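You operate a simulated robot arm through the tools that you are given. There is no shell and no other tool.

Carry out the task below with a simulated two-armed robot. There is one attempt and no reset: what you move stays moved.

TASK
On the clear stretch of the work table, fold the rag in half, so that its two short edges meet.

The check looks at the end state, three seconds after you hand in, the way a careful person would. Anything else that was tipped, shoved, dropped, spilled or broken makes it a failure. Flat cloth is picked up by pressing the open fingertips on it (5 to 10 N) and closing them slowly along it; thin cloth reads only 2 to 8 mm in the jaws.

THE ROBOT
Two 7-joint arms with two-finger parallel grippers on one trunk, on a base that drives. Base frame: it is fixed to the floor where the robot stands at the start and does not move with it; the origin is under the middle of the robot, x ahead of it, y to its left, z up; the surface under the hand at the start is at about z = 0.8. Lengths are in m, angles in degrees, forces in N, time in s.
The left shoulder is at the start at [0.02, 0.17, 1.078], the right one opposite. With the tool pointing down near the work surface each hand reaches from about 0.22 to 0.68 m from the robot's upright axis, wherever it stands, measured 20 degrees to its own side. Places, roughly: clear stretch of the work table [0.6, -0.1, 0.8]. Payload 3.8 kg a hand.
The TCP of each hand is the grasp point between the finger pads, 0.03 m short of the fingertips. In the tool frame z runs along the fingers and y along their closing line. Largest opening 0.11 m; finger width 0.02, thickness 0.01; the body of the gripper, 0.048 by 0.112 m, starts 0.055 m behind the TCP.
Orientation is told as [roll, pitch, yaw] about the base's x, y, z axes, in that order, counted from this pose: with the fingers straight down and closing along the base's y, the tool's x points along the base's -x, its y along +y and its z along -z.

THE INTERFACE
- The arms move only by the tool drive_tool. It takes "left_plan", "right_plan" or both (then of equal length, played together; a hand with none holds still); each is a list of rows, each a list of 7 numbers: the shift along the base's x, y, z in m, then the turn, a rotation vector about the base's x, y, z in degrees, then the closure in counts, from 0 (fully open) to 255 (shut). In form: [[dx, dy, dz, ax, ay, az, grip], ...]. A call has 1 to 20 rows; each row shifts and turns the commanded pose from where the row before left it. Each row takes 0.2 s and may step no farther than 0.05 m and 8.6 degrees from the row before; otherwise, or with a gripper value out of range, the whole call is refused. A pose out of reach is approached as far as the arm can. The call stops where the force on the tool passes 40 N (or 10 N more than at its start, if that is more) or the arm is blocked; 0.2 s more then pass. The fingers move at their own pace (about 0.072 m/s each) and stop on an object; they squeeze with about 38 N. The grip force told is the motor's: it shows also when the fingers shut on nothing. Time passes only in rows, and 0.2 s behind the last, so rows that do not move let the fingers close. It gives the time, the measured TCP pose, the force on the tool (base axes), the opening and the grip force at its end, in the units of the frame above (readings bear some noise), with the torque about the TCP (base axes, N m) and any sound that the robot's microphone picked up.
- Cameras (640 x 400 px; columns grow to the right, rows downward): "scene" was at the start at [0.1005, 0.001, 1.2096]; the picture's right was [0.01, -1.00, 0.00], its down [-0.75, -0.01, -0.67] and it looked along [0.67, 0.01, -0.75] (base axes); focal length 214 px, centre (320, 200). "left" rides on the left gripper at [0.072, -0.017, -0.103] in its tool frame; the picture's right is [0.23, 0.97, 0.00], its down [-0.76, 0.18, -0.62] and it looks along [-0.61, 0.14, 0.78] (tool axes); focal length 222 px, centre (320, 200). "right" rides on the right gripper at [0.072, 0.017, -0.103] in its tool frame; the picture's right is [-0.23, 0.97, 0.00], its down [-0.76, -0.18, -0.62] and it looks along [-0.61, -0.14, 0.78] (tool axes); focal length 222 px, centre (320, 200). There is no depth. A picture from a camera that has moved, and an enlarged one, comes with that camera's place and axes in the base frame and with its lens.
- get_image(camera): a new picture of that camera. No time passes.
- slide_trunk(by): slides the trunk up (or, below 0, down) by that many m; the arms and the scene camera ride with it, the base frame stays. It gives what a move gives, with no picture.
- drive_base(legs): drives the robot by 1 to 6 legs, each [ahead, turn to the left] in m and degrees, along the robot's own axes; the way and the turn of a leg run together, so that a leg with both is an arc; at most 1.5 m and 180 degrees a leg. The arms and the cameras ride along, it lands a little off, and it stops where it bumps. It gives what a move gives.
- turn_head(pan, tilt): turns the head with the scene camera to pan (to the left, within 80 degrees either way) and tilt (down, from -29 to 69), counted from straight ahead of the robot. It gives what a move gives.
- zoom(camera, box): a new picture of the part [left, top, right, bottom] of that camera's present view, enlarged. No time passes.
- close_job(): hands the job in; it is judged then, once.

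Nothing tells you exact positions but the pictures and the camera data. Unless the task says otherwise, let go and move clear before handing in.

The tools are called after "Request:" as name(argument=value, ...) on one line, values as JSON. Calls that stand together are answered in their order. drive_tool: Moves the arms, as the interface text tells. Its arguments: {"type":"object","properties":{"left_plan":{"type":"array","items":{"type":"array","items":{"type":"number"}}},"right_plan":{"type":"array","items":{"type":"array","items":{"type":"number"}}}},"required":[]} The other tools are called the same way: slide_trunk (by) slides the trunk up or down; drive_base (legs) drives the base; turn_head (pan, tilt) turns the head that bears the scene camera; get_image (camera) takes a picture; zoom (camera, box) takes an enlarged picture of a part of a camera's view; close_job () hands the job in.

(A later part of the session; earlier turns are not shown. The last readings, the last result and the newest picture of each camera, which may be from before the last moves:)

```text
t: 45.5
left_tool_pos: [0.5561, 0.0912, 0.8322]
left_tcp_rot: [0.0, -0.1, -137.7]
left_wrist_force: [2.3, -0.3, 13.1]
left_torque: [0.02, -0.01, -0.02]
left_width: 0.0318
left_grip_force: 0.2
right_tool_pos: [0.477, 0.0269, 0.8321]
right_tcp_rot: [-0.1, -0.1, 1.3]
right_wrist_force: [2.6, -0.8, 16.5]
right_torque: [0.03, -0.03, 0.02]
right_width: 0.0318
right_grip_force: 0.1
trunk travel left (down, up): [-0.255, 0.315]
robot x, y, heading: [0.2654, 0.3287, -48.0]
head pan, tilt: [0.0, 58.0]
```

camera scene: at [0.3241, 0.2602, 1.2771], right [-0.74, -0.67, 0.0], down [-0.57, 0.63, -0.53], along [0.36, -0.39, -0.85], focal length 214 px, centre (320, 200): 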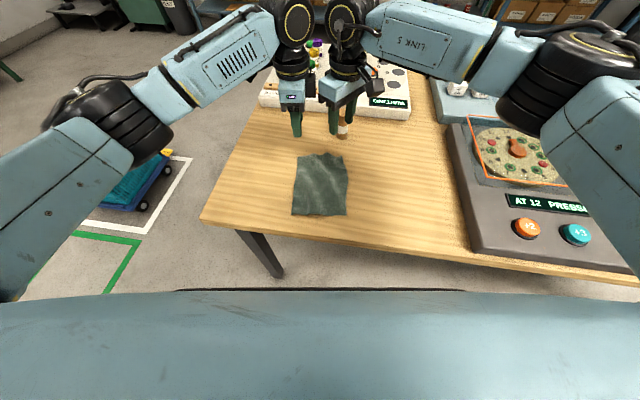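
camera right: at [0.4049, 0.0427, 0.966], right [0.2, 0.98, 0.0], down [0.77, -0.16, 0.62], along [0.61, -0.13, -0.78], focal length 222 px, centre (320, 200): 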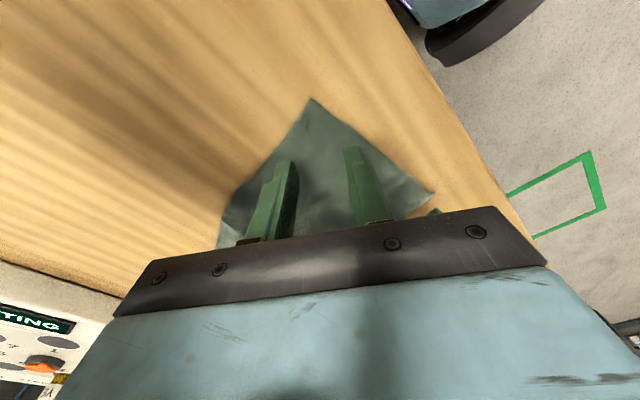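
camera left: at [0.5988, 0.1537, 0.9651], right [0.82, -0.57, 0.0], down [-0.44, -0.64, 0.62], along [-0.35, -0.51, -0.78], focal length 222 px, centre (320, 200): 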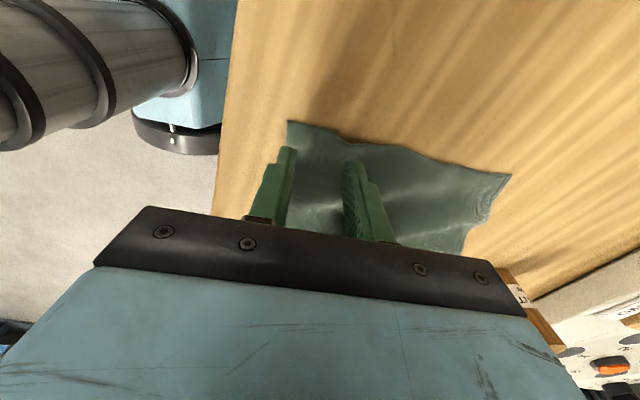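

Request:
drive_tool(left_plan=[[0, 0, 0.0006, 0, 0, 0, 181], [0, 0, 0, 0, 0, 0, 181]], right_plan=[[0, 0, 0.0009, 0, 0, 0, 181], [0, 0, 0, 0, 0, 0, 181]])

```text
t: 46.1
left_tool_pos: [0.5556, 0.0915, 0.832]
left_tcp_rot: [0.0, -0.1, -137.7]
left_wrist_force: [2.0, -2.5, 10.1]
left_torque: [-0.01, -0.01, -0.01]
left_width: 0.0319
left_grip_force: 0.0
right_tool_pos: [0.4764, 0.0261, 0.8309]
right_tcp_rot: [-0.1, 0.1, 1.2]
right_wrist_force: [2.7, -0.3, 13.6]
right_torque: [-0.01, -0.09, 0.01]
right_width: 0.0322
right_grip_force: 0.1
trunk travel left (down, up): [-0.255, 0.315]
robot x, y, heading: [0.2628, 0.3233, -47.9]
head pan, tilt: [0.0, 58.0]
```

Request:
drive_tool(left_plan=[[0, 0, 0.0003, 0, 0, 0, 181], [0, 0, 0, 0, 0, 0, 181]], right_plan=[[0, 0, 0.0008, 0, 0, 0, 181], [0, 0, 0, 0, 0, 0, 181]])

```text
t: 46.7
left_tool_pos: [0.5558, 0.0916, 0.8308]
left_tcp_rot: [0.1, 0.0, -137.8]
left_wrist_force: [0.4, -1.2, 6.6]
left_torque: [-0.08, -0.06, -0.02]
left_width: 0.032
left_grip_force: 0.1
right_tool_pos: [0.476, 0.0272, 0.83]
right_tcp_rot: [0.0, 0.1, 1.3]
right_wrist_force: [2.1, 0.6, 4.9]
right_torque: [0.0, -0.04, 0.0]
right_width: 0.0319
right_grip_force: 0.0
trunk travel left (down, up): [-0.255, 0.315]
robot x, y, heading: [0.2664, 0.3244, -48.0]
head pan, tilt: [0.0, 58.0]
```

The presses are now about 6.6 N on the left and 4.9 N on the right. I'll close slowly along the cloth, halfway first, and check.

Request:
drive_tool(left_plan=[[0, 0, 0, 0, 0, 0, 185], [0, 0, 0, 0, 0, 0, 189], [0, 0, 0, 0, 0, 0, 193], [0, 0, 0, 0, 0, 0, 197], [0, 0, 0, 0, 0, 0, 201], [0, 0, 0, 0, 0, 0, 205], [0, 0, 0, 0, 0, 0, 209], [0, 0, 0, 0, 0, 0, 213]], right_plan=[[0, 0, -0.0003, 0, 0, 0, 185], [0, 0, 0, 0, 0, 0, 189], [0, 0, 0, 0, 0, 0, 193], [0, 0, 0, 0, 0, 0, 197], [0, 0, 0, 0, 0, 0, 201], [0, 0, 0, 0, 0, 0, 205], [0, 0, 0, 0, 0, 0, 209], [0, 0, 0, 0, 0, 0, 213]])

Request:
get_image(camera="right")

Request:
get_image(camera="left")

```text
t: 48.5
left_tool_pos: [0.5551, 0.0913, 0.8303]
left_tcp_rot: [0.0, 0.0, -137.7]
left_wrist_force: [-0.1, 0.7, 3.0]
left_torque: [-0.01, -0.01, 0.01]
left_width: 0.0179
left_grip_force: 0.1
right_tool_pos: [0.4773, 0.0253, 0.8326]
right_tcp_rot: [0.0, -0.1, 1.3]
right_wrist_force: [0.4, 0.0, 2.2]
right_torque: [-0.02, -0.01, -0.02]
right_width: 0.0179
right_grip_force: 0.1
trunk travel left (down, up): [-0.255, 0.315]
robot x, y, heading: [0.262, 0.3254, -47.7]
head pan, tilt: [0.0, 58.0]
```

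```text
taken
camera right: at [0.4045, 0.0423, 0.9362], right [0.2, 0.98, 0.0], down [0.77, -0.16, 0.62], along [0.61, -0.13, -0.78], focal length 222 px, centre (320, 200)
```

right: 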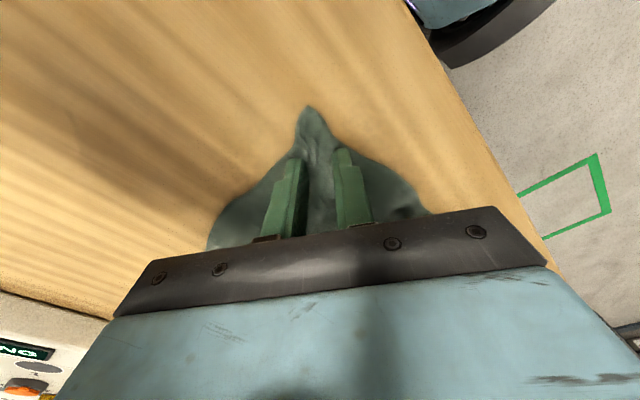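

```text
taken
camera left: at [0.5993, 0.1531, 0.935], right [0.82, -0.57, 0.0], down [-0.44, -0.64, 0.62], along [-0.35, -0.51, -0.78], focal length 222 px, centre (320, 200)
```

left: 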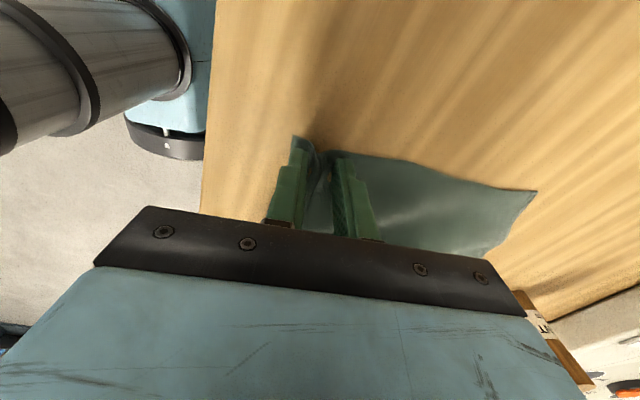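

The cloth is buckling up between both pairs of fingers as it should. I'll keep closing with a touch more press.

Request:
drive_tool(left_plan=[[0, 0, -0.0003, 0, 0, 0, 217], [0, 0, 0, 0, 0, 0, 221], [0, 0, 0, 0, 0, 0, 225], [0, 0, 0, 0, 0, 0, 229], [0, 0, 0, 0, 0, 0, 233], [0, 0, 0, 0, 0, 0, 237], [0, 0, 0, 0, 0, 0, 241], [0, 0, 0, 0, 0, 0, 245], [0, 0, 0, 0, 0, 0, 250], [0, 0, 0, 0, 0, 0, 255], [0, 0, 0, 0, 0, 0, 255], [0, 0, 0, 0, 0, 0, 255]], right_plan=[[0, 0, -0.0004, 0, 0, 0, 217], [0, 0, 0, 0, 0, 0, 221], [0, 0, 0, 0, 0, 0, 225], [0, 0, 0, 0, 0, 0, 229], [0, 0, 0, 0, 0, 0, 233], [0, 0, 0, 0, 0, 0, 237], [0, 0, 0, 0, 0, 0, 241], [0, 0, 0, 0, 0, 0, 245], [0, 0, 0, 0, 0, 0, 250], [0, 0, 0, 0, 0, 0, 255], [0, 0, 0, 0, 0, 0, 255], [0, 0, 0, 0, 0, 0, 255]])

Request:
get_image(camera="right")

Request:
get_image(camera="left")

Request:
zoom(camera="scene", box=[240, 100, 400, 230])

```text
t: 51.1
left_tool_pos: [0.5565, 0.0923, 0.8309]
left_tcp_rot: [0.0, 0.1, -137.7]
left_wrist_force: [-0.8, -0.2, 2.3]
left_torque: [0.01, 0.0, 0.04]
left_width: 0.0021
left_grip_force: 38.1
right_tool_pos: [0.4767, 0.0267, 0.8315]
right_tcp_rot: [-0.1, 0.0, 1.4]
right_wrist_force: [0.2, 0.9, 11.1]
right_torque: [-0.01, 0.05, -0.03]
right_width: 0.0017
right_grip_force: 38.0
trunk travel left (down, up): [-0.255, 0.315]
robot x, y, heading: [0.2637, 0.3278, -47.8]
head pan, tilt: [0.0, 58.0]
```

```text
taken
camera right: at [0.4043, 0.0425, 0.936], right [0.2, 0.98, 0.0], down [0.77, -0.16, 0.62], along [0.61, -0.13, -0.78], focal length 222 px, centre (320, 200)
```

right: 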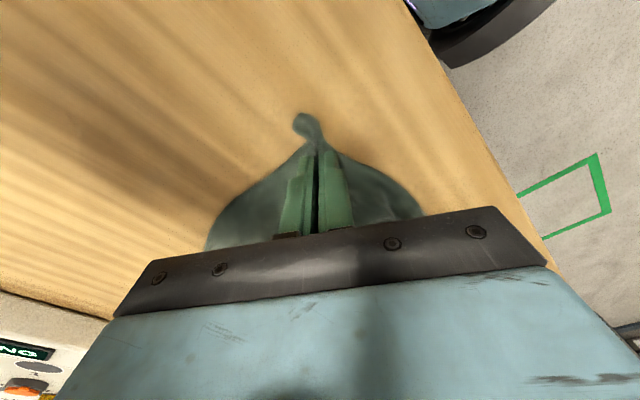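

```text
taken
camera left: at [0.599, 0.1532, 0.935], right [0.82, -0.57, 0.0], down [-0.44, -0.64, 0.62], along [-0.35, -0.51, -0.78], focal length 222 px, centre (320, 200)
```

left: 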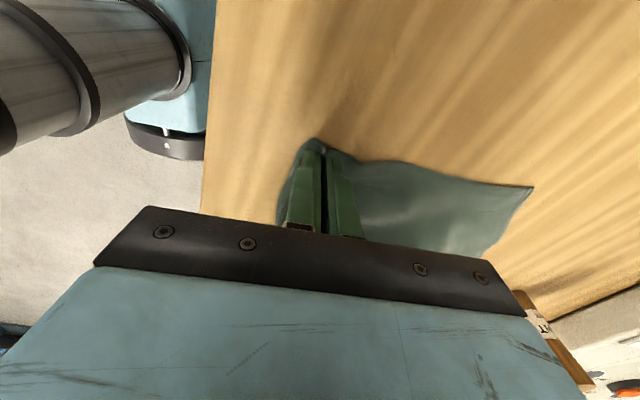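

```text
3.08 times, centred on (320, 165) of scene
camera zoom: at [0.3239, 0.2606, 1.2771], right [-0.74, -0.67, 0.0], down [-0.57, 0.63, -0.53], along [0.36, -0.39, -0.85], focal length 660 px, centre (320, 308)
```

zoom: 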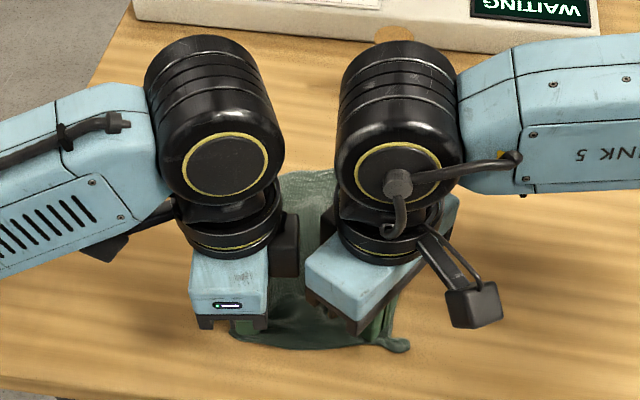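

Both grippers closed with cloth between the fingers (2.1 and 1.7 mm). I'll lift along the first part of the folding arc and check the hold.

Request:
drive_tool(left_plan=[[0.0007, -0.0008, 0.0124, 0, 0, 0, 255], [0.0021, -0.0024, 0.0121, 0, 0, 0, 255], [0.0036, -0.0039, 0.0113, 0, 0, 0, 255], [0.0048, -0.0053, 0.0102, 0, 0, 0, 255], [0, 0, 0, 0, 0, 0, 255]], right_plan=[[0.0007, -0.0008, 0.0124, 0, 0, 0, 255], [0.0021, -0.0024, 0.0121, 0, 0, 0, 255], [0.0036, -0.0039, 0.0113, 0, 0, 0, 255], [0.0048, -0.0053, 0.0102, 0, 0, 0, 255], [0, 0, 0, 0, 0, 0, 255]])

Request:
get_image(camera="right")

Request:
get_image(camera="left")

Request:
zoom(camera="scene", box=[240, 100, 400, 230])

```text
t: 52.3
left_tool_pos: [0.5675, 0.0791, 0.8783]
left_tcp_rot: [-0.1, 0.1, -137.9]
left_wrist_force: [-0.1, 0.4, -0.1]
left_torque: [-0.02, 0.04, -0.02]
left_width: 0.002
left_grip_force: 38.2
right_tool_pos: [0.4881, 0.0139, 0.8781]
right_tcp_rot: [0.0, 0.0, 1.4]
right_wrist_force: [-0.1, -0.7, 1.2]
right_torque: [0.01, 0.0, -0.02]
right_width: 0.0018
right_grip_force: 37.8
trunk travel left (down, up): [-0.255, 0.315]
robot x, y, heading: [0.2605, 0.3265, -47.8]
head pan, tilt: [0.0, 58.0]
```

```text
taken
camera right: at [0.4152, 0.0301, 0.9821], right [0.2, 0.98, 0.0], down [0.77, -0.16, 0.62], along [0.61, -0.13, -0.78], focal length 222 px, centre (320, 200)
```

right: 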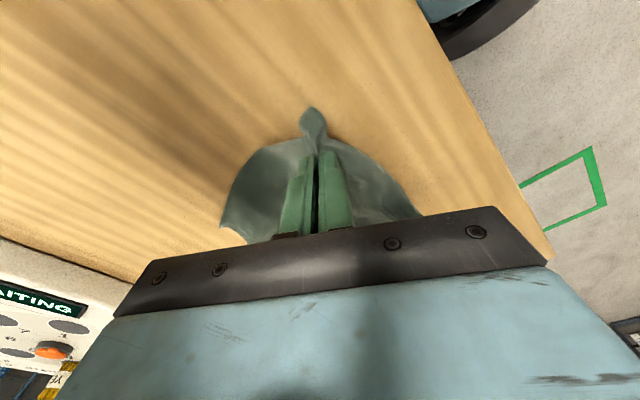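

```text
taken
camera left: at [0.6104, 0.1405, 0.9808], right [0.82, -0.57, 0.0], down [-0.44, -0.64, 0.62], along [-0.35, -0.51, -0.78], focal length 222 px, centre (320, 200)
```

left: 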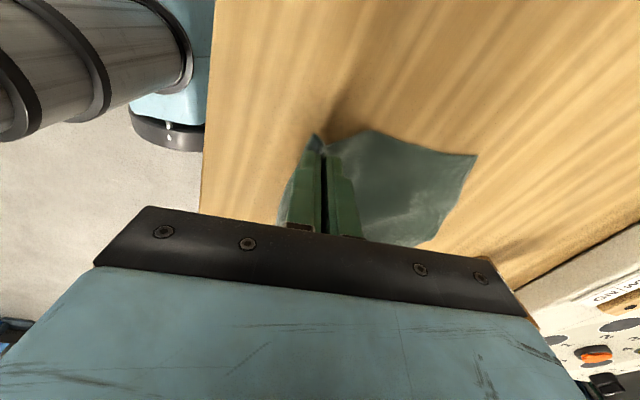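

```text
3.08 times, centred on (320, 165) of scene
camera zoom: at [0.3242, 0.26, 1.277], right [-0.74, -0.67, 0.0], down [-0.57, 0.63, -0.53], along [0.36, -0.39, -0.85], focal length 660 px, centre (320, 308)
```

zoom: 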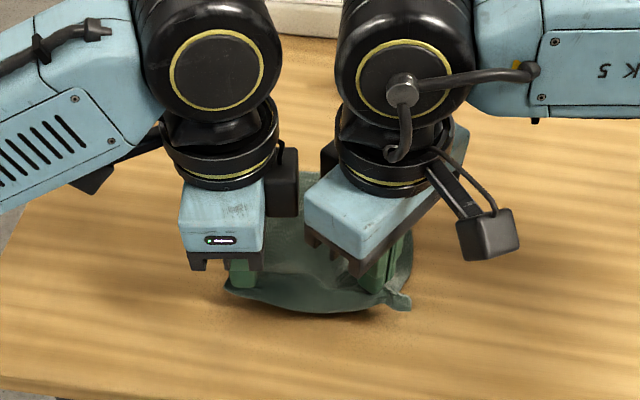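

Both corners are held and lifting. But this pinch leaves a flap of edge outside the fingers, and after the fold it would end up as a doubled-back hem. I'll lay the cloth back the way it came, release, and re-grasp right at the edge.

Request:
drive_tool(left_plan=[[-0.0048, 0.0053, -0.0102, 0, 0, 0, 255], [-0.0036, 0.0039, -0.0113, 0, 0, 0, 255], [-0.0021, 0.0024, -0.0121, 0, 0, 0, 255], [-0.0007, 0.0008, -0.0114, 0, 0, 0, 255], [0, 0, 0, 0, 0, 0, 255], [0, 0, 0, 0, 0, 0, 240], [0, 0, 0, 0, 0, 0, 225], [0, 0, 0, 0, 0, 0, 210], [0, 0, 0, 0, 0, 0, 195], [0, 0, 0, 0, 0, 0, 181], [0, 0, 0, 0, 0, 0, 181], [0, 0, 0.02, 0, 0, 0, 181], [0, 0, 0.04, 0, 0, 0, 181], [0, 0, 0.04, 0, 0, 0, 181]], right_plan=[[-0.0048, 0.0053, -0.0102, 0, 0, 0, 255], [-0.0036, 0.0039, -0.0113, 0, 0, 0, 255], [-0.0021, 0.0024, -0.0121, 0, 0, 0, 255], [-0.0007, 0.0008, -0.0114, 0, 0, 0, 255], [0, 0, 0, 0, 0, 0, 255], [0, 0, 0, 0, 0, 0, 240], [0, 0, 0, 0, 0, 0, 225], [0, 0, 0, 0, 0, 0, 210], [0, 0, 0, 0, 0, 0, 195], [0, 0, 0, 0, 0, 0, 181], [0, 0, 0, 0, 0, 0, 181], [0, 0, 0.02, 0, 0, 0, 181], [0, 0, 0.04, 0, 0, 0, 181], [0, 0, 0.04, 0, 0, 0, 181]])

Request:
get_image(camera="right")

Request:
get_image(camera="left")

```text
t: 55.3
left_tool_pos: [0.5562, 0.0916, 0.9335]
left_tcp_rot: [0.0, 0.0, -137.7]
left_wrist_force: [0.6, 0.6, -0.4]
left_torque: [0.0, 0.01, 0.0]
left_width: 0.0318
left_grip_force: 0.1
right_tool_pos: [0.4755, 0.026, 0.9344]
right_tcp_rot: [0.0, 0.2, 1.3]
right_wrist_force: [-0.3, -0.2, 0.3]
right_torque: [-0.03, -0.02, 0.05]
right_width: 0.0321
right_grip_force: 0.1
trunk travel left (down, up): [-0.255, 0.315]
robot x, y, heading: [0.2622, 0.3255, -47.6]
head pan, tilt: [0.0, 58.0]
```

```text
taken
camera right: at [0.4032, 0.0431, 1.0374], right [0.2, 0.98, 0.0], down [0.77, -0.16, 0.62], along [0.61, -0.13, -0.78], focal length 222 px, centre (320, 200)
```

right: 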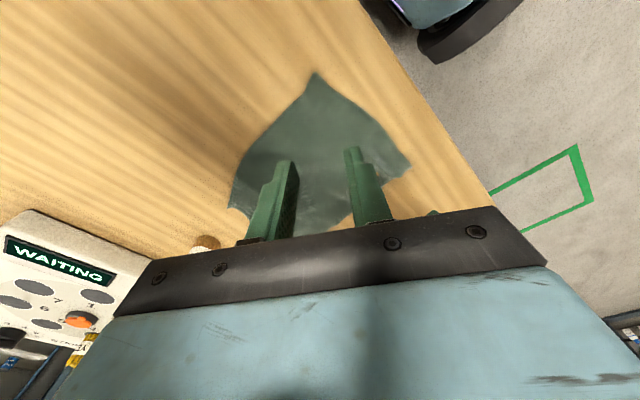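

```text
taken
camera left: at [0.5993, 0.153, 1.0358], right [0.82, -0.57, 0.0], down [-0.44, -0.64, 0.62], along [-0.35, -0.51, -0.78], focal length 222 px, centre (320, 200)
```

left: 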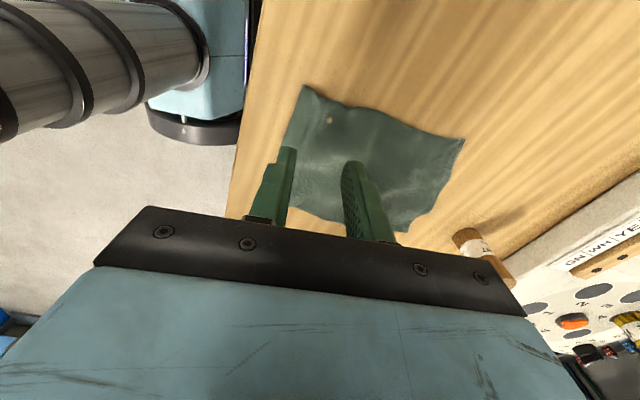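

The cloth relaxed back nearly flat. The right arm's +90° may be reachable by turning the wrist the other way round (−270°). I'll move the right hand up and aside and rotate it stepwise.

Request:
drive_tool(right_plan=[[-0.0185, -0.0168, 0.04, 0, 0, 0, 181], [-0.0185, -0.0168, 0.04, 0, 0, 0, 181], [-0.0185, -0.0168, 0.04, 0, 0, 0, 181], [0.0137, -0.0453, 0, 0, 0, -8.5, 181], [0, 0, 0, 0, 0, -8.5, 181], [0, 0, 0, 0, 0, -8.5, 181], [0, 0, 0, 0, 0, -8.5, 181], [0, 0, 0, 0, 0, -8.5, 181], [0, 0, 0, 0, 0, -8.5, 181], [0, 0, 0, 0, 0, -8.5, 181], [0, 0, 0, 0, 0, -8.5, 181], [0, 0, 0, 0, 0, -8.5, 181], [0, 0, 0, 0, 0, -8.5, 181], [0, 0, 0, 0, 0, -8.5, 181], [0, 0, 0, 0, 0, -8.5, 181], [0, 0, 0, 0, 0, -8.5, 181], [0, 0, 0, 0, 0, -8.5, 181]])

Request:
zoom(camera="scene", box=[240, 100, 400, 230])

```text
t: 58.9
left_tool_pos: [0.5562, 0.0911, 0.9317]
left_tcp_rot: [0.0, 0.1, -137.7]
left_wrist_force: [-0.6, 0.0, -0.7]
left_torque: [0.01, -0.01, 0.0]
left_width: 0.0318
left_grip_force: 0.0
right_tool_pos: [0.4362, -0.0693, 1.0526]
right_tcp_rot: [0.0, 0.0, -117.8]
right_wrist_force: [-0.7, 0.1, 0.5]
right_torque: [0.02, -0.01, -0.01]
right_width: 0.0317
right_grip_force: 0.0
trunk travel left (down, up): [-0.255, 0.315]
robot x, y, heading: [0.2623, 0.3232, -48.0]
head pan, tilt: [0.0, 58.0]
```

```text
3.08 times, centred on (320, 165) of scene
camera zoom: at [0.3243, 0.26, 1.2771], right [-0.74, -0.67, 0.0], down [-0.57, 0.63, -0.53], along [0.36, -0.39, -0.85], focal length 660 px, centre (320, 308)
```

zoom: 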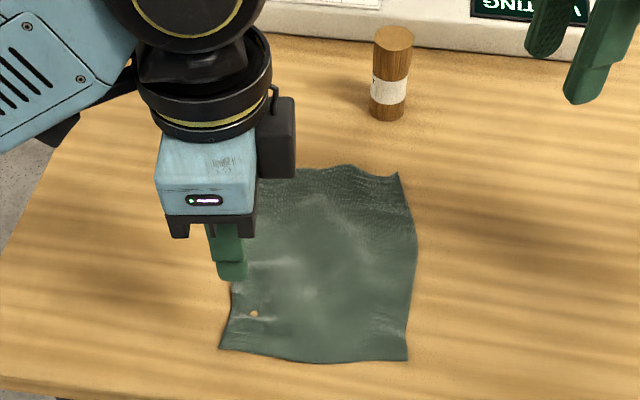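

The rag is flat again. I'll carry on turning the right wrist the long way round.

Request:
drive_tool(right_plan=[[0, 0, 0, 0, 0, -8.34, 181], [0, 0, 0, 0, 0, -8.34, 181], [0, 0, 0, 0, 0, -8.34, 181], [0, 0, 0, 0, 0, -8.34, 181], [0, 0, 0, 0, 0, -8.34, 181], [0, 0, 0, 0, 0, -8.34, 181], [0, 0, 0, 0, 0, -8.34, 181], [0, 0, 0, 0, 0, -8.34, 181], [0, 0, 0, 0, 0, -8.34, 181], [0, 0, 0, 0, 0, -8.34, 181], [0, 0, 0, 0, 0, -8.34, 181], [0, 0, 0, 0, 0, -8.34, 181], [0, 0, 0, 0, 0, -8.34, 181], [0, 0, 0, 0, 0, -8.34, 181], [0, 0, 0, 0, 0, -8.34, 181], [0, 0, 0, 0, 0, -8.34, 181], [0, 0, 0, 0, 0, -8.34, 181], [0, 0, 0, 0, 0, -8.34, 181]])

```text
t: 62.7
left_tool_pos: [0.5557, 0.0915, 0.9322]
left_tcp_rot: [0.1, 0.1, -137.7]
left_wrist_force: [0.3, -1.3, -0.3]
left_torque: [-0.01, -0.01, 0.01]
left_width: 0.032
left_grip_force: 0.0
right_tool_pos: [0.4356, -0.0688, 1.0527]
right_tcp_rot: [0.1, 0.0, 92.0]
right_wrist_force: [0.3, 0.7, -0.6]
right_torque: [0.0, 0.01, 0.01]
right_width: 0.0321
right_grip_force: 0.1
trunk travel left (down, up): [-0.255, 0.315]
robot x, y, heading: [0.2652, 0.3241, -48.0]
head pan, tilt: [0.0, 58.0]
```

Request:
drive_tool(right_plan=[[0, 0, 0, 0, 0, -8.3, 181], [0, 0, 0, 0, 0, -8.3, 181], [0, 0, 0, 0, 0, -8.3, 181], [0, 0, 0, 0, 0, -8.3, 181], [0, 0, 0, 0, 0, -8.3, 181], [0, 0, 0, 0, 0, -8.3, 181]])

```text
t: 64.1
left_tool_pos: [0.5556, 0.0907, 0.9327]
left_tcp_rot: [0.0, 0.0, -137.7]
left_wrist_force: [0.4, -0.4, -0.2]
left_torque: [0.0, 0.01, -0.02]
left_width: 0.0317
left_grip_force: 0.0
right_tool_pos: [0.4358, -0.0698, 1.0519]
right_tcp_rot: [0.0, 0.0, 42.4]
right_wrist_force: [1.5, -0.3, -1.2]
right_torque: [-0.01, -0.02, 0.02]
right_width: 0.0323
right_grip_force: 0.1
trunk travel left (down, up): [-0.255, 0.315]
robot x, y, heading: [0.2622, 0.3238, -47.9]
head pan, tilt: [0.0, 58.0]
```

The right hand now has the same finger orientation as the left, with its camera outward. I'll bring both hands over the new grasp points right at the near edge: left about [0.546, 0.110], right about [0.4545, 0.035].

Request:
drive_tool(left_plan=[[-0.002, 0.004, 0, 0, 0, 0, 209], [-0.002, 0.004, 0, 0, 0, 0, 209], [-0.002, 0.004, 0, 0, 0, 0, 209], [-0.002, 0.004, 0, 0, 0, 0, 209], [-0.002, 0.003, 0, 0, 0, 0, 209], [0, 0, 0, 0, 0, 0, 209], [0, 0, 0, 0, 0, 0, 209], [0, 0, 0, 0, 0, 0, 209]], right_plan=[[0.0037, 0.021, 0, 0, 0, 0, 209], [0.0037, 0.021, 0, 0, 0, 0, 209], [0.0037, 0.021, 0, 0, 0, 0, 209], [0.0037, 0.021, 0, 0, 0, 0, 209], [0.0039, 0.0209, 0, 0, 0, 0, 209], [0, 0, -0.04, 0, 0, 0, 209], [0, 0, -0.04, 0, 0, 0, 209], [0, 0, -0.04, 0, 0, 0, 209]])

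Request:
zoom(camera="scene", box=[240, 80, 400, 230])

Request:
get_image(camera="right")

Request:
get_image(camera="left")

```text
t: 65.9
left_tool_pos: [0.5462, 0.1104, 0.932]
left_tcp_rot: [-0.1, 0.0, -137.7]
left_wrist_force: [0.7, 0.4, -0.8]
left_torque: [0.04, 0.04, 0.01]
left_width: 0.0196
left_grip_force: 0.1
right_tool_pos: [0.4547, 0.0355, 0.9306]
right_tcp_rot: [0.1, 0.0, 42.5]
right_wrist_force: [0.1, 0.2, -1.0]
right_torque: [0.04, -0.01, -0.02]
right_width: 0.0199
right_grip_force: 0.0
trunk travel left (down, up): [-0.255, 0.315]
robot x, y, heading: [0.2595, 0.3251, -47.6]
head pan, tilt: [0.0, 58.0]
```

```text
2.67 times, centred on (320, 155) of scene
camera zoom: at [0.3248, 0.2601, 1.277], right [-0.74, -0.67, 0.0], down [-0.57, 0.63, -0.53], along [0.36, -0.39, -0.85], focal length 572 px, centre (320, 320)
```

zoom: 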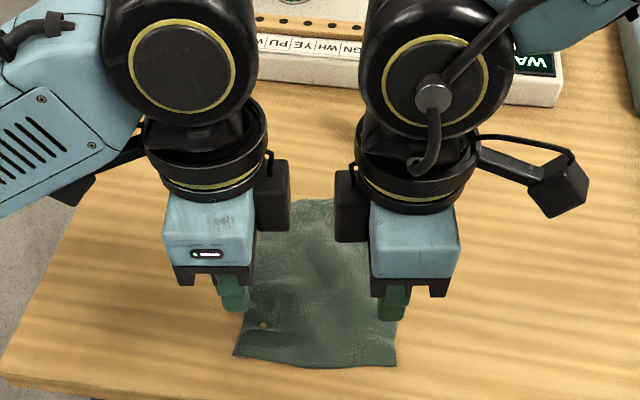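

```text
taken
camera right: at [0.3894, 0.0001, 1.0345], right [-0.49, 0.87, 0.0], down [0.68, 0.38, 0.62], along [0.54, 0.3, -0.78], focal length 222 px, centre (320, 200)
```

right: 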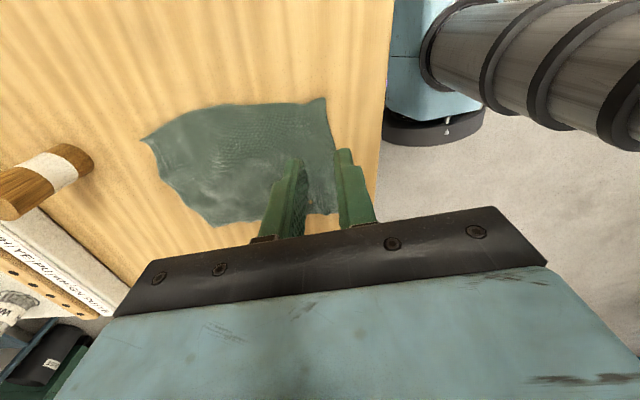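

```text
taken
camera left: at [0.59, 0.1716, 1.0354], right [0.82, -0.57, 0.0], down [-0.44, -0.64, 0.62], along [-0.35, -0.51, -0.78], focal length 222 px, centre (320, 200)
```

left: 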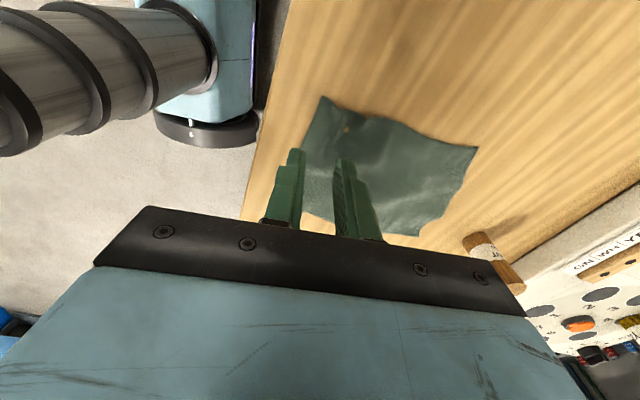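

The arrangement is now symmetric with good clearance. Before grasping, I'll dry-run the release pose over the far edge with the hands tilted back about 15° toward the robot, to stay clear of the bottle, and then come back.

Request:
drive_tool(left_plan=[[0.0213, -0.0235, 0.002, -1.852, -1.679, 0, 209], [0.0213, -0.0235, 0.002, -1.852, -1.679, 0, 209], [0.0213, -0.0235, 0.002, -1.852, -1.679, 0, 209], [0.0213, -0.0235, 0.002, -1.852, -1.679, 0, 209], [0.0213, -0.0235, 0.002, -1.852, -1.679, 0, 209], [0.0213, -0.0235, 0, -1.852, -1.679, 0, 209], [0, 0, 0, 0, 0, 0, 209]], right_plan=[[0.0213, -0.0235, 0.002, -1.852, -1.679, 0, 209], [0.0213, -0.0235, 0.002, -1.852, -1.679, 0, 209], [0.0213, -0.0235, 0.002, -1.852, -1.679, 0, 209], [0.0213, -0.0235, 0.002, -1.852, -1.679, 0, 209], [0.0213, -0.0235, 0.002, -1.852, -1.679, 0, 209], [0.0213, -0.0235, 0, -1.852, -1.679, 0, 209], [0, 0, 0, 0, 0, 0, 209]])

Request:
zoom(camera="scene", box=[240, 50, 400, 230])

Request:
get_image(camera="right")

Request:
get_image(camera="left")

```text
t: 67.5
left_tool_pos: [0.675, -0.0296, 0.9416]
left_tcp_rot: [14.9, 0.0, -137.8]
left_wrist_force: [-0.5, 0.1, -0.3]
left_torque: [0.05, -0.02, -0.01]
left_width: 0.0197
left_grip_force: 0.0
right_tool_pos: [0.581, -0.1061, 0.9424]
right_tcp_rot: [-15.1, 0.1, 42.4]
right_wrist_force: [0.3, 0.3, 0.3]
right_torque: [-0.01, 0.01, -0.01]
right_width: 0.0198
right_grip_force: 0.1
trunk travel left (down, up): [-0.255, 0.315]
robot x, y, heading: [0.2628, 0.3284, -47.7]
head pan, tilt: [0.0, 58.0]
```

```text
2.22 times, centred on (320, 140) of scene
camera zoom: at [0.3241, 0.2603, 1.2771], right [-0.74, -0.67, 0.0], down [-0.57, 0.63, -0.53], along [0.36, -0.39, -0.85], focal length 477 px, centre (320, 333)
```

zoom: 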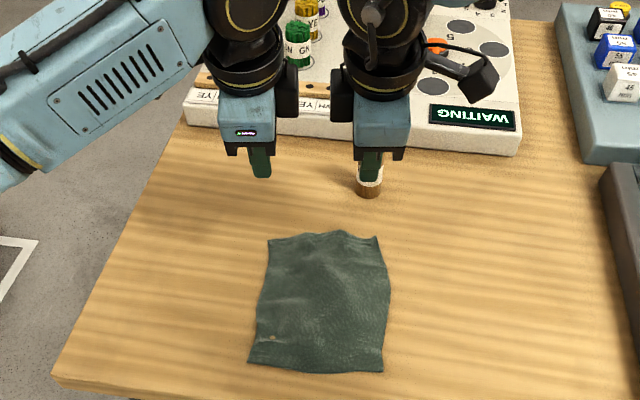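

```text
taken
camera right: at [0.4994, -0.1222, 1.039], right [-0.47, 0.85, -0.25], down [0.57, 0.51, 0.65], along [0.68, 0.16, -0.72], focal length 222 px, centre (320, 200)
```

right: 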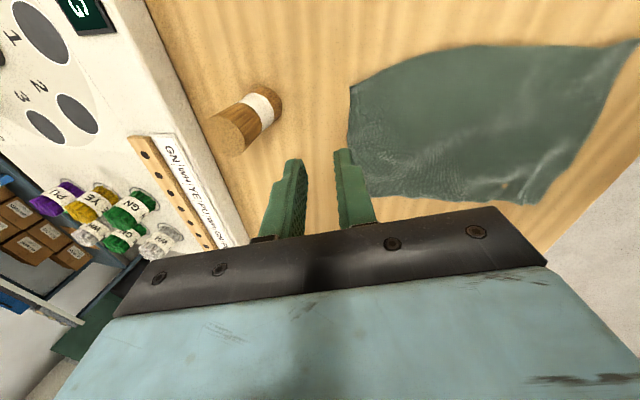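

```text
taken
camera left: at [0.7005, 0.0507, 1.0379], right [0.8, -0.54, 0.25], down [-0.56, -0.52, 0.65], along [-0.22, -0.66, -0.72], focal length 222 px, centre (320, 200)
```

left: 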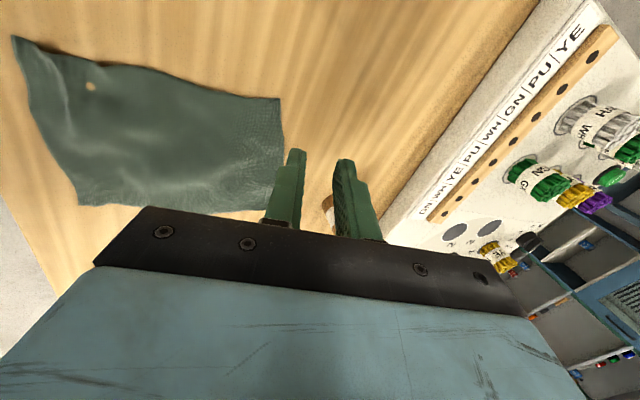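

Reach with the tilt is fine, and the rag is fully visible. I'll zoom in on it for exact corners and to inspect the small light spot.

Request:
zoom(camera="scene", box=[280, 150, 360, 200])

Request:
zoom(camera="left", box=[0, 20, 160, 140])

```text
8.00 times, centred on (320, 175) of scene
camera zoom: at [0.3241, 0.2603, 1.2771], right [-0.74, -0.67, 0.0], down [-0.57, 0.63, -0.53], along [0.36, -0.39, -0.85], focal length 1716 px, centre (320, 400)
```

zoom: 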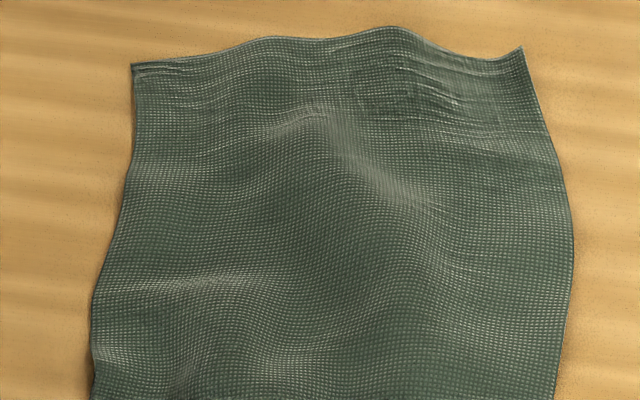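

```text
3.33 times, centred on (80, 80) of left
camera zoom: at [0.7005, 0.0507, 1.0379], right [0.8, -0.54, 0.25], down [-0.56, -0.52, 0.65], along [-0.22, -0.66, -0.72], focal length 740 px, centre (1120, 600)
```

zoom: 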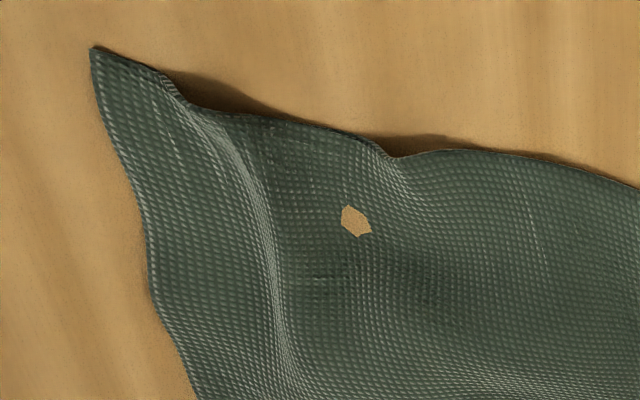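

Request:
zoom(camera="scene", box=[280, 185, 360, 235])

```text
8.00 times, centred on (320, 210) of scene
camera zoom: at [0.3241, 0.2603, 1.2771], right [-0.74, -0.67, 0.0], down [-0.57, 0.63, -0.53], along [0.36, -0.39, -0.85], focal length 1716 px, centre (320, 120)
```

zoom: 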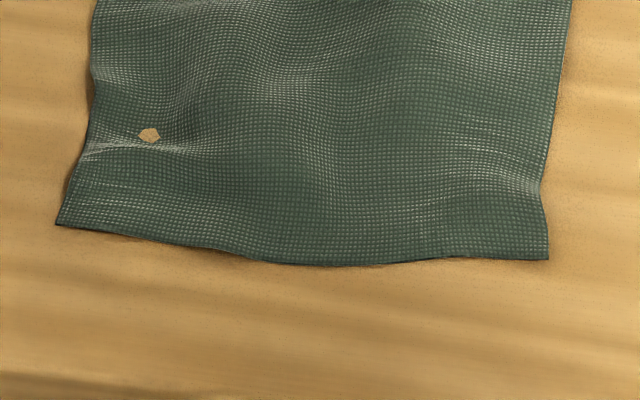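

I have the corners now: A (0.336, −0.071), B (0.348, 0.084), C (0.534, 0.071) and D (0.5435, −0.075) in the robot frame. The light spot is just a point where the cloth dipped into the table surface. Next I'll go back over the near edge and down to just above it.

Request:
drive_tool(left_plan=[[-0.0209, 0.02357, 0, 1.852, 1.679, 0, 209], [-0.0209, 0.02357, 0, 1.852, 1.679, 0, 209], [-0.0209, 0.02357, 0, 1.852, 1.679, 0, 209], [-0.0209, 0.02357, 0, 1.852, 1.679, 0, 209], [-0.0209, 0.02357, 0, 1.852, 1.679, 0, 209], [-0.0208, 0.02357, 0, 1.852, 1.679, 0, 209], [0, 0, -0.035, 0, 0, 0, 209], [0, 0, -0.035, 0, 0, 0, 209], [0, 0, -0.03, 0, 0, 0, 209], [0, 0, 0, 0, 0, 0, 209]], right_plan=[[-0.0212, 0.02365, 0, 1.852, 1.679, 0, 209], [-0.0212, 0.02365, 0, 1.852, 1.679, 0, 209], [-0.0212, 0.02365, 0, 1.852, 1.679, 0, 209], [-0.0212, 0.02365, 0, 1.852, 1.679, 0, 209], [-0.0212, 0.02365, 0, 1.852, 1.679, 0, 209], [-0.0211, 0.02365, 0, 1.852, 1.679, 0, 209], [0, 0, -0.035, 0, 0, 0, 209], [0, 0, -0.035, 0, 0, 0, 209], [0, 0, -0.03, 0, 0, 0, 209], [0, 0, 0, 0, 0, 0, 209]])

Request:
get_image(camera="right")

Request:
get_image(camera="left")

Request:
zoom(camera="scene", box=[270, 170, 370, 235])

```text
t: 69.7
left_tool_pos: [0.5492, 0.1123, 0.8417]
left_tcp_rot: [0.0, 0.0, -137.7]
left_wrist_force: [-0.3, 0.5, 0.4]
left_torque: [-0.03, 0.02, -0.04]
left_width: 0.0197
left_grip_force: 0.1
right_tool_pos: [0.4665, 0.0299, 0.8506]
right_tcp_rot: [0.3, 0.0, 42.6]
right_wrist_force: [0.0, -0.1, 1.0]
right_torque: [-0.01, 0.01, 0.0]
right_width: 0.0199
right_grip_force: 0.0
right hand out of reach, approached as far as the arm can: row 9
trunk travel left (down, up): [-0.255, 0.315]
robot x, y, heading: [0.2622, 0.3271, -47.8]
head pan, tilt: [0.0, 58.0]
```

```text
taken
camera right: at [0.4023, -0.0063, 0.9553], right [-0.49, 0.87, 0.01], down [0.68, 0.38, 0.62], along [0.54, 0.31, -0.78], focal length 222 px, centre (320, 200)
```

right: 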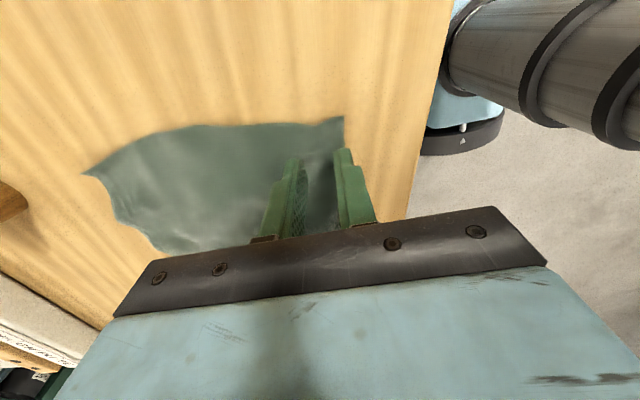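

```text
taken
camera left: at [0.5922, 0.173, 0.9456], right [0.82, -0.57, 0.0], down [-0.44, -0.64, 0.62], along [-0.35, -0.51, -0.78], focal length 222 px, centre (320, 200)
```

left: 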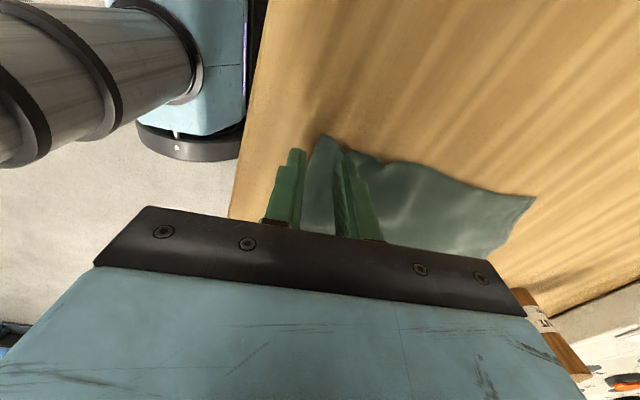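

```text
6.15 times, centred on (320, 202) of scene
camera zoom: at [0.3241, 0.2602, 1.2771], right [-0.74, -0.67, 0.0], down [-0.57, 0.63, -0.53], along [0.36, -0.39, -0.85], focal length 1320 px, centre (320, 185)
```

zoom: 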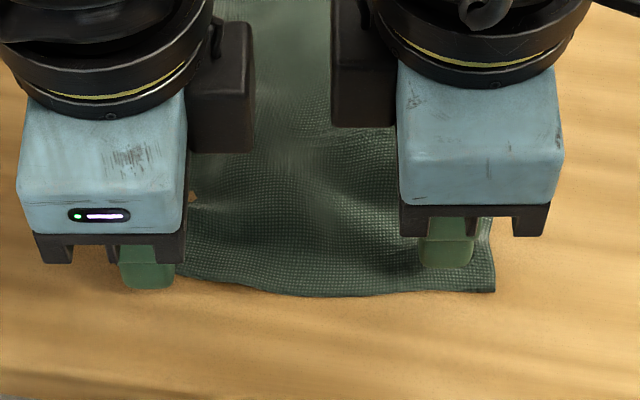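

The right arm runs into a limit at low height with the trunk raised. I'll lift both hands 0.1 m and lower the trunk by 0.1 m, so the arms work in their comfortable range.

Request:
drive_tool(left_plan=[[0, 0, 0.035, 0, 0, 0, 209], [0, 0, 0.035, 0, 0, 0, 209], [0, 0, 0.035, 0, 0, 0, 209], [0, 0, 0, 0, 0, 0, 209]], right_plan=[[0, 0, 0.035, 0, 0, 0, 209], [0, 0, 0.035, 0, 0, 0, 209], [0, 0, 0.03, 0, 0, 0, 209], [-0.0126, 0.0059, 0, 0, 0, 0, 209]])

Request:
slide_trunk(by=-0.1)

```text
t: 70.7
left_tool_pos: [0.5495, 0.1119, 0.9489]
left_tcp_rot: [0.0, 0.0, -137.8]
left_wrist_force: [0.4, -1.3, 0.6]
left_torque: [-0.02, 0.02, -0.03]
left_width: 0.0198
left_grip_force: 0.1
right_tool_pos: [0.4543, 0.0358, 0.9508]
right_tcp_rot: [0.0, 0.0, 42.4]
right_wrist_force: [-0.7, 0.3, -0.7]
right_torque: [0.01, 0.02, -0.01]
right_width: 0.0198
right_grip_force: 0.1
trunk travel left (down, up): [-0.255, 0.315]
robot x, y, heading: [0.2593, 0.3294, -47.9]
head pan, tilt: [0.0, 58.0]
```

```text
t: 72.0
left_tool_pos: [0.5491, 0.1119, 0.8476]
left_tcp_rot: [-0.1, 0.0, -137.6]
left_wrist_force: [1.2, 1.0, -0.5]
left_torque: [0.02, 0.01, 0.0]
left_width: 0.0201
left_grip_force: 0.0
right_tool_pos: [0.4538, 0.0365, 0.8505]
right_tcp_rot: [0.0, 0.0, 42.5]
right_wrist_force: [0.3, 0.2, -0.1]
right_torque: [0.0, 0.01, -0.03]
right_width: 0.0199
right_grip_force: 0.1
trunk travel left (down, up): [-0.155, 0.415]
robot x, y, heading: [0.2632, 0.3255, -47.7]
head pan, tilt: [0.0, 58.0]
```

Request:
drive_tool(left_plan=[[0, 0, -0.006, 0, 0, 0, 209], [0, 0, -0.006, 0, 0, 0, 209], [0, 0, 0, 0, 0, 0, 209]], right_plan=[[0, 0, -0.007, 0, 0, 0, 209], [0, 0, -0.007, 0, 0, 0, 209], [0, 0, 0, 0, 0, 0, 209]])

Request:
get_image(camera="right")

Request:
get_image(camera="left")

Request:
zoom(camera="scene", box=[260, 160, 380, 240])

```text
t: 72.8
left_tool_pos: [0.5487, 0.1103, 0.8363]
left_tcp_rot: [0.0, 0.0, -137.7]
left_wrist_force: [-0.5, -0.2, 0.6]
left_torque: [0.0, 0.0, -0.04]
left_width: 0.0197
left_grip_force: 0.0
right_tool_pos: [0.4535, 0.0359, 0.8357]
right_tcp_rot: [0.0, -0.1, 42.5]
right_wrist_force: [-0.2, -0.5, -0.4]
right_torque: [0.04, -0.03, 0.0]
right_width: 0.0201
right_grip_force: 0.2
trunk travel left (down, up): [-0.155, 0.415]
robot x, y, heading: [0.2633, 0.3297, -47.5]
head pan, tilt: [0.0, 58.0]
```

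```text
taken
camera right: at [0.3892, -0.0001, 0.941], right [-0.49, 0.87, 0.0], down [0.68, 0.38, 0.62], along [0.54, 0.3, -0.78], focal length 222 px, centre (320, 200)
```

right: 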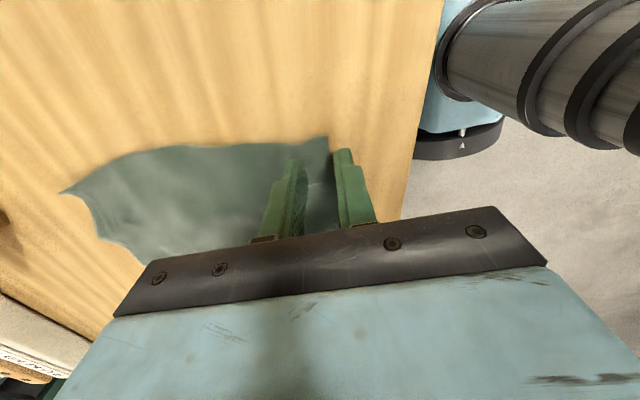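

```text
taken
camera left: at [0.5916, 0.1723, 0.9389], right [0.82, -0.57, 0.0], down [-0.44, -0.64, 0.62], along [-0.35, -0.51, -0.78], focal length 222 px, centre (320, 200)
```

left: 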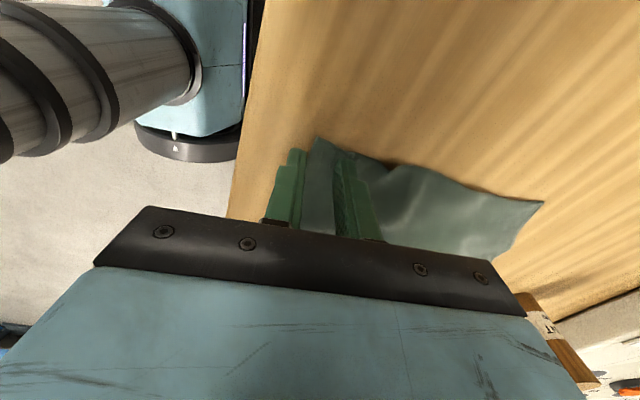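

```text
5.00 times, centred on (320, 200) of scene
camera zoom: at [0.3242, 0.26, 1.1771], right [-0.74, -0.67, 0.0], down [-0.57, 0.63, -0.53], along [0.36, -0.39, -0.85], focal length 1072 px, centre (320, 200)
```

zoom: 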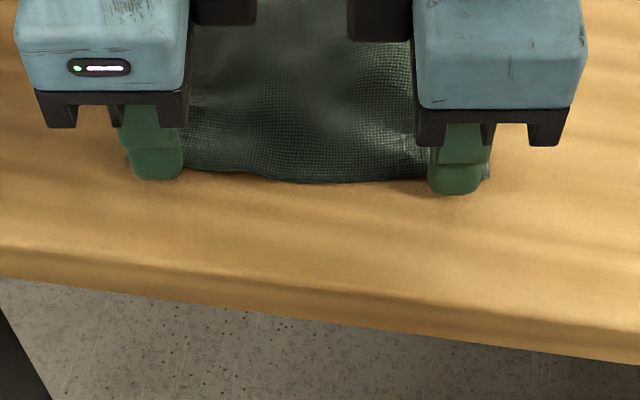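

The outer fingers sit just outside the near edge, and the inner ones are over the cloth. Now the press, in small steps.

Request:
drive_tool(left_plan=[[0, 0, -0.0015, 0, 0, 0, 209], [0, 0, -0.0015, 0, 0, 0, 209], [0, 0, -0.001, 0, 0, 0, 209], [0, 0, 0, 0, 0, 0, 209]], right_plan=[[0, 0, -0.0015, 0, 0, 0, 209], [0, 0, -0.0015, 0, 0, 0, 209], [0, 0, -0.001, 0, 0, 0, 209], [0, 0, 0, 0, 0, 0, 209]])

```text
t: 73.8
left_tool_pos: [0.5477, 0.1108, 0.8311]
left_tcp_rot: [0.0, 0.0, -137.7]
left_wrist_force: [0.4, -0.7, 3.6]
left_torque: [0.0, -0.01, -0.02]
left_width: 0.0199
left_grip_force: 0.0
right_tool_pos: [0.4546, 0.0358, 0.8334]
right_tcp_rot: [0.0, 0.0, 42.4]
right_wrist_force: [0.6, 0.6, -0.5]
right_torque: [-0.02, 0.03, 0.02]
right_width: 0.0198
right_grip_force: 0.1
trunk travel left (down, up): [-0.155, 0.415]
robot x, y, heading: [0.2627, 0.3232, -47.8]
head pan, tilt: [0.0, 58.0]
```

Request:
drive_tool(left_plan=[[0, 0, -0.0003, 0, 0, 0, 209], [0, 0, 0, 0, 0, 0, 209]], right_plan=[[0, 0, -0.0014, 0, 0, 0, 209], [0, 0, 0, 0, 0, 0, 209]])

```text
t: 74.5
left_tool_pos: [0.5491, 0.1094, 0.8308]
left_tcp_rot: [0.0, 0.0, -137.6]
left_wrist_force: [-1.1, -0.6, 5.6]
left_torque: [-0.06, -0.02, 0.02]
left_width: 0.0197
left_grip_force: 0.3
right_tool_pos: [0.4538, 0.0351, 0.8318]
right_tcp_rot: [0.0, 0.0, 42.3]
right_wrist_force: [-0.3, -0.2, 5.7]
right_torque: [-0.13, -0.02, 0.05]
right_width: 0.02
right_grip_force: 0.5
trunk travel left (down, up): [-0.155, 0.415]
robot x, y, heading: [0.2607, 0.326, -47.7]
head pan, tilt: [0.0, 58.0]
```

Both hands press with about 5.6 N. Closing slowly now.

Request:
drive_tool(left_plan=[[0, 0, -0.0002, 0, 0, 0, 212], [0, 0, 0, 0, 0, 0, 215], [0, 0, 0, 0, 0, 0, 218], [0, 0, 0, 0, 0, 0, 221], [0, 0, 0, 0, 0, 0, 224], [0, 0, 0, 0, 0, 0, 227], [0, 0, 0, 0, 0, 0, 230], [0, 0, 0, 0, 0, 0, 233], [0, 0, 0, 0, 0, 0, 236], [0, 0, 0, 0, 0, 0, 239], [0, 0, 0, 0, 0, 0, 242], [0, 0, 0, 0, 0, 0, 245], [0, 0, 0, 0, 0, 0, 248], [0, 0, 0, 0, 0, 0, 252], [0, 0, 0, 0, 0, 0, 255], [0, 0, 0, 0, 0, 0, 255], [0, 0, 0, 0, 0, 0, 255]], right_plan=[[0, 0, -0.0002, 0, 0, 0, 212], [0, 0, 0, 0, 0, 0, 215], [0, 0, 0, 0, 0, 0, 218], [0, 0, 0, 0, 0, 0, 221], [0, 0, 0, 0, 0, 0, 224], [0, 0, 0, 0, 0, 0, 227], [0, 0, 0, 0, 0, 0, 230], [0, 0, 0, 0, 0, 0, 233], [0, 0, 0, 0, 0, 0, 236], [0, 0, 0, 0, 0, 0, 239], [0, 0, 0, 0, 0, 0, 242], [0, 0, 0, 0, 0, 0, 245], [0, 0, 0, 0, 0, 0, 248], [0, 0, 0, 0, 0, 0, 252], [0, 0, 0, 0, 0, 0, 255], [0, 0, 0, 0, 0, 0, 255], [0, 0, 0, 0, 0, 0, 255]])

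Request:
get_image(camera="right")

Request:
get_image(camera="left")

Request:
zoom(camera="scene", box=[260, 160, 380, 240])

```text
t: 78.0
left_tool_pos: [0.548, 0.1128, 0.8308]
left_tcp_rot: [0.1, 0.0, -137.7]
left_wrist_force: [-0.1, -0.8, 7.9]
left_torque: [-0.06, 0.0, -0.04]
left_width: 0.0019
left_grip_force: 37.3
right_tool_pos: [0.4542, 0.036, 0.8323]
right_tcp_rot: [0.0, 0.0, 42.4]
right_wrist_force: [2.9, -2.8, 18.7]
right_torque: [-0.09, -0.12, 0.01]
right_width: 0.0009
right_grip_force: 37.7
trunk travel left (down, up): [-0.155, 0.415]
robot x, y, heading: [0.2628, 0.3262, -48.1]
head pan, tilt: [0.0, 58.0]
```

```text
taken
camera right: at [0.3887, 0.0003, 0.9359], right [-0.49, 0.87, 0.0], down [0.68, 0.38, 0.62], along [0.54, 0.3, -0.78], focal length 222 px, centre (320, 200)
```

right: 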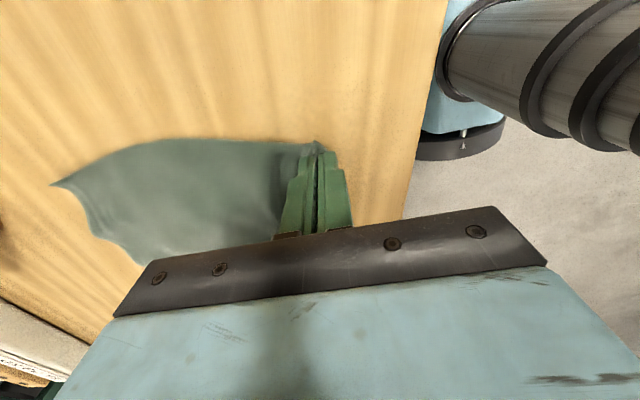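

```text
taken
camera left: at [0.5912, 0.1729, 0.9347], right [0.82, -0.57, 0.0], down [-0.44, -0.64, 0.62], along [-0.35, -0.51, -0.78], focal length 222 px, centre (320, 200)
```

left: 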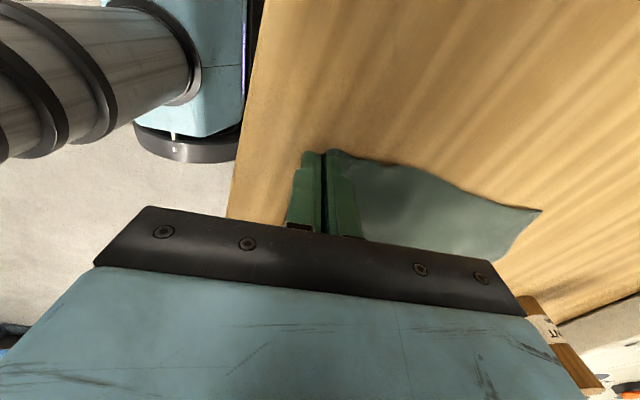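

```text
5.00 times, centred on (320, 200) of scene
camera zoom: at [0.3237, 0.2607, 1.1772], right [-0.74, -0.67, 0.0], down [-0.57, 0.63, -0.53], along [0.36, -0.39, -0.85], focal length 1072 px, centre (320, 200)
```

zoom: 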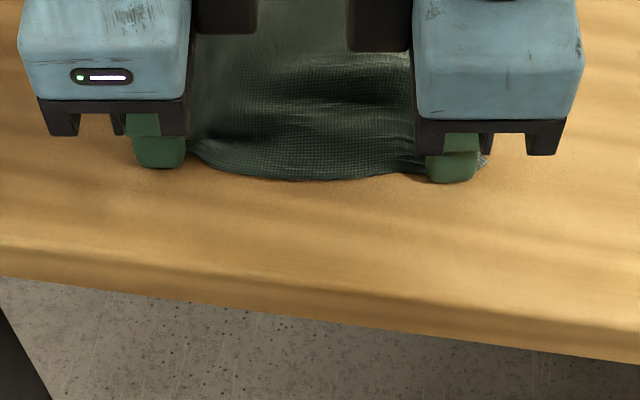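

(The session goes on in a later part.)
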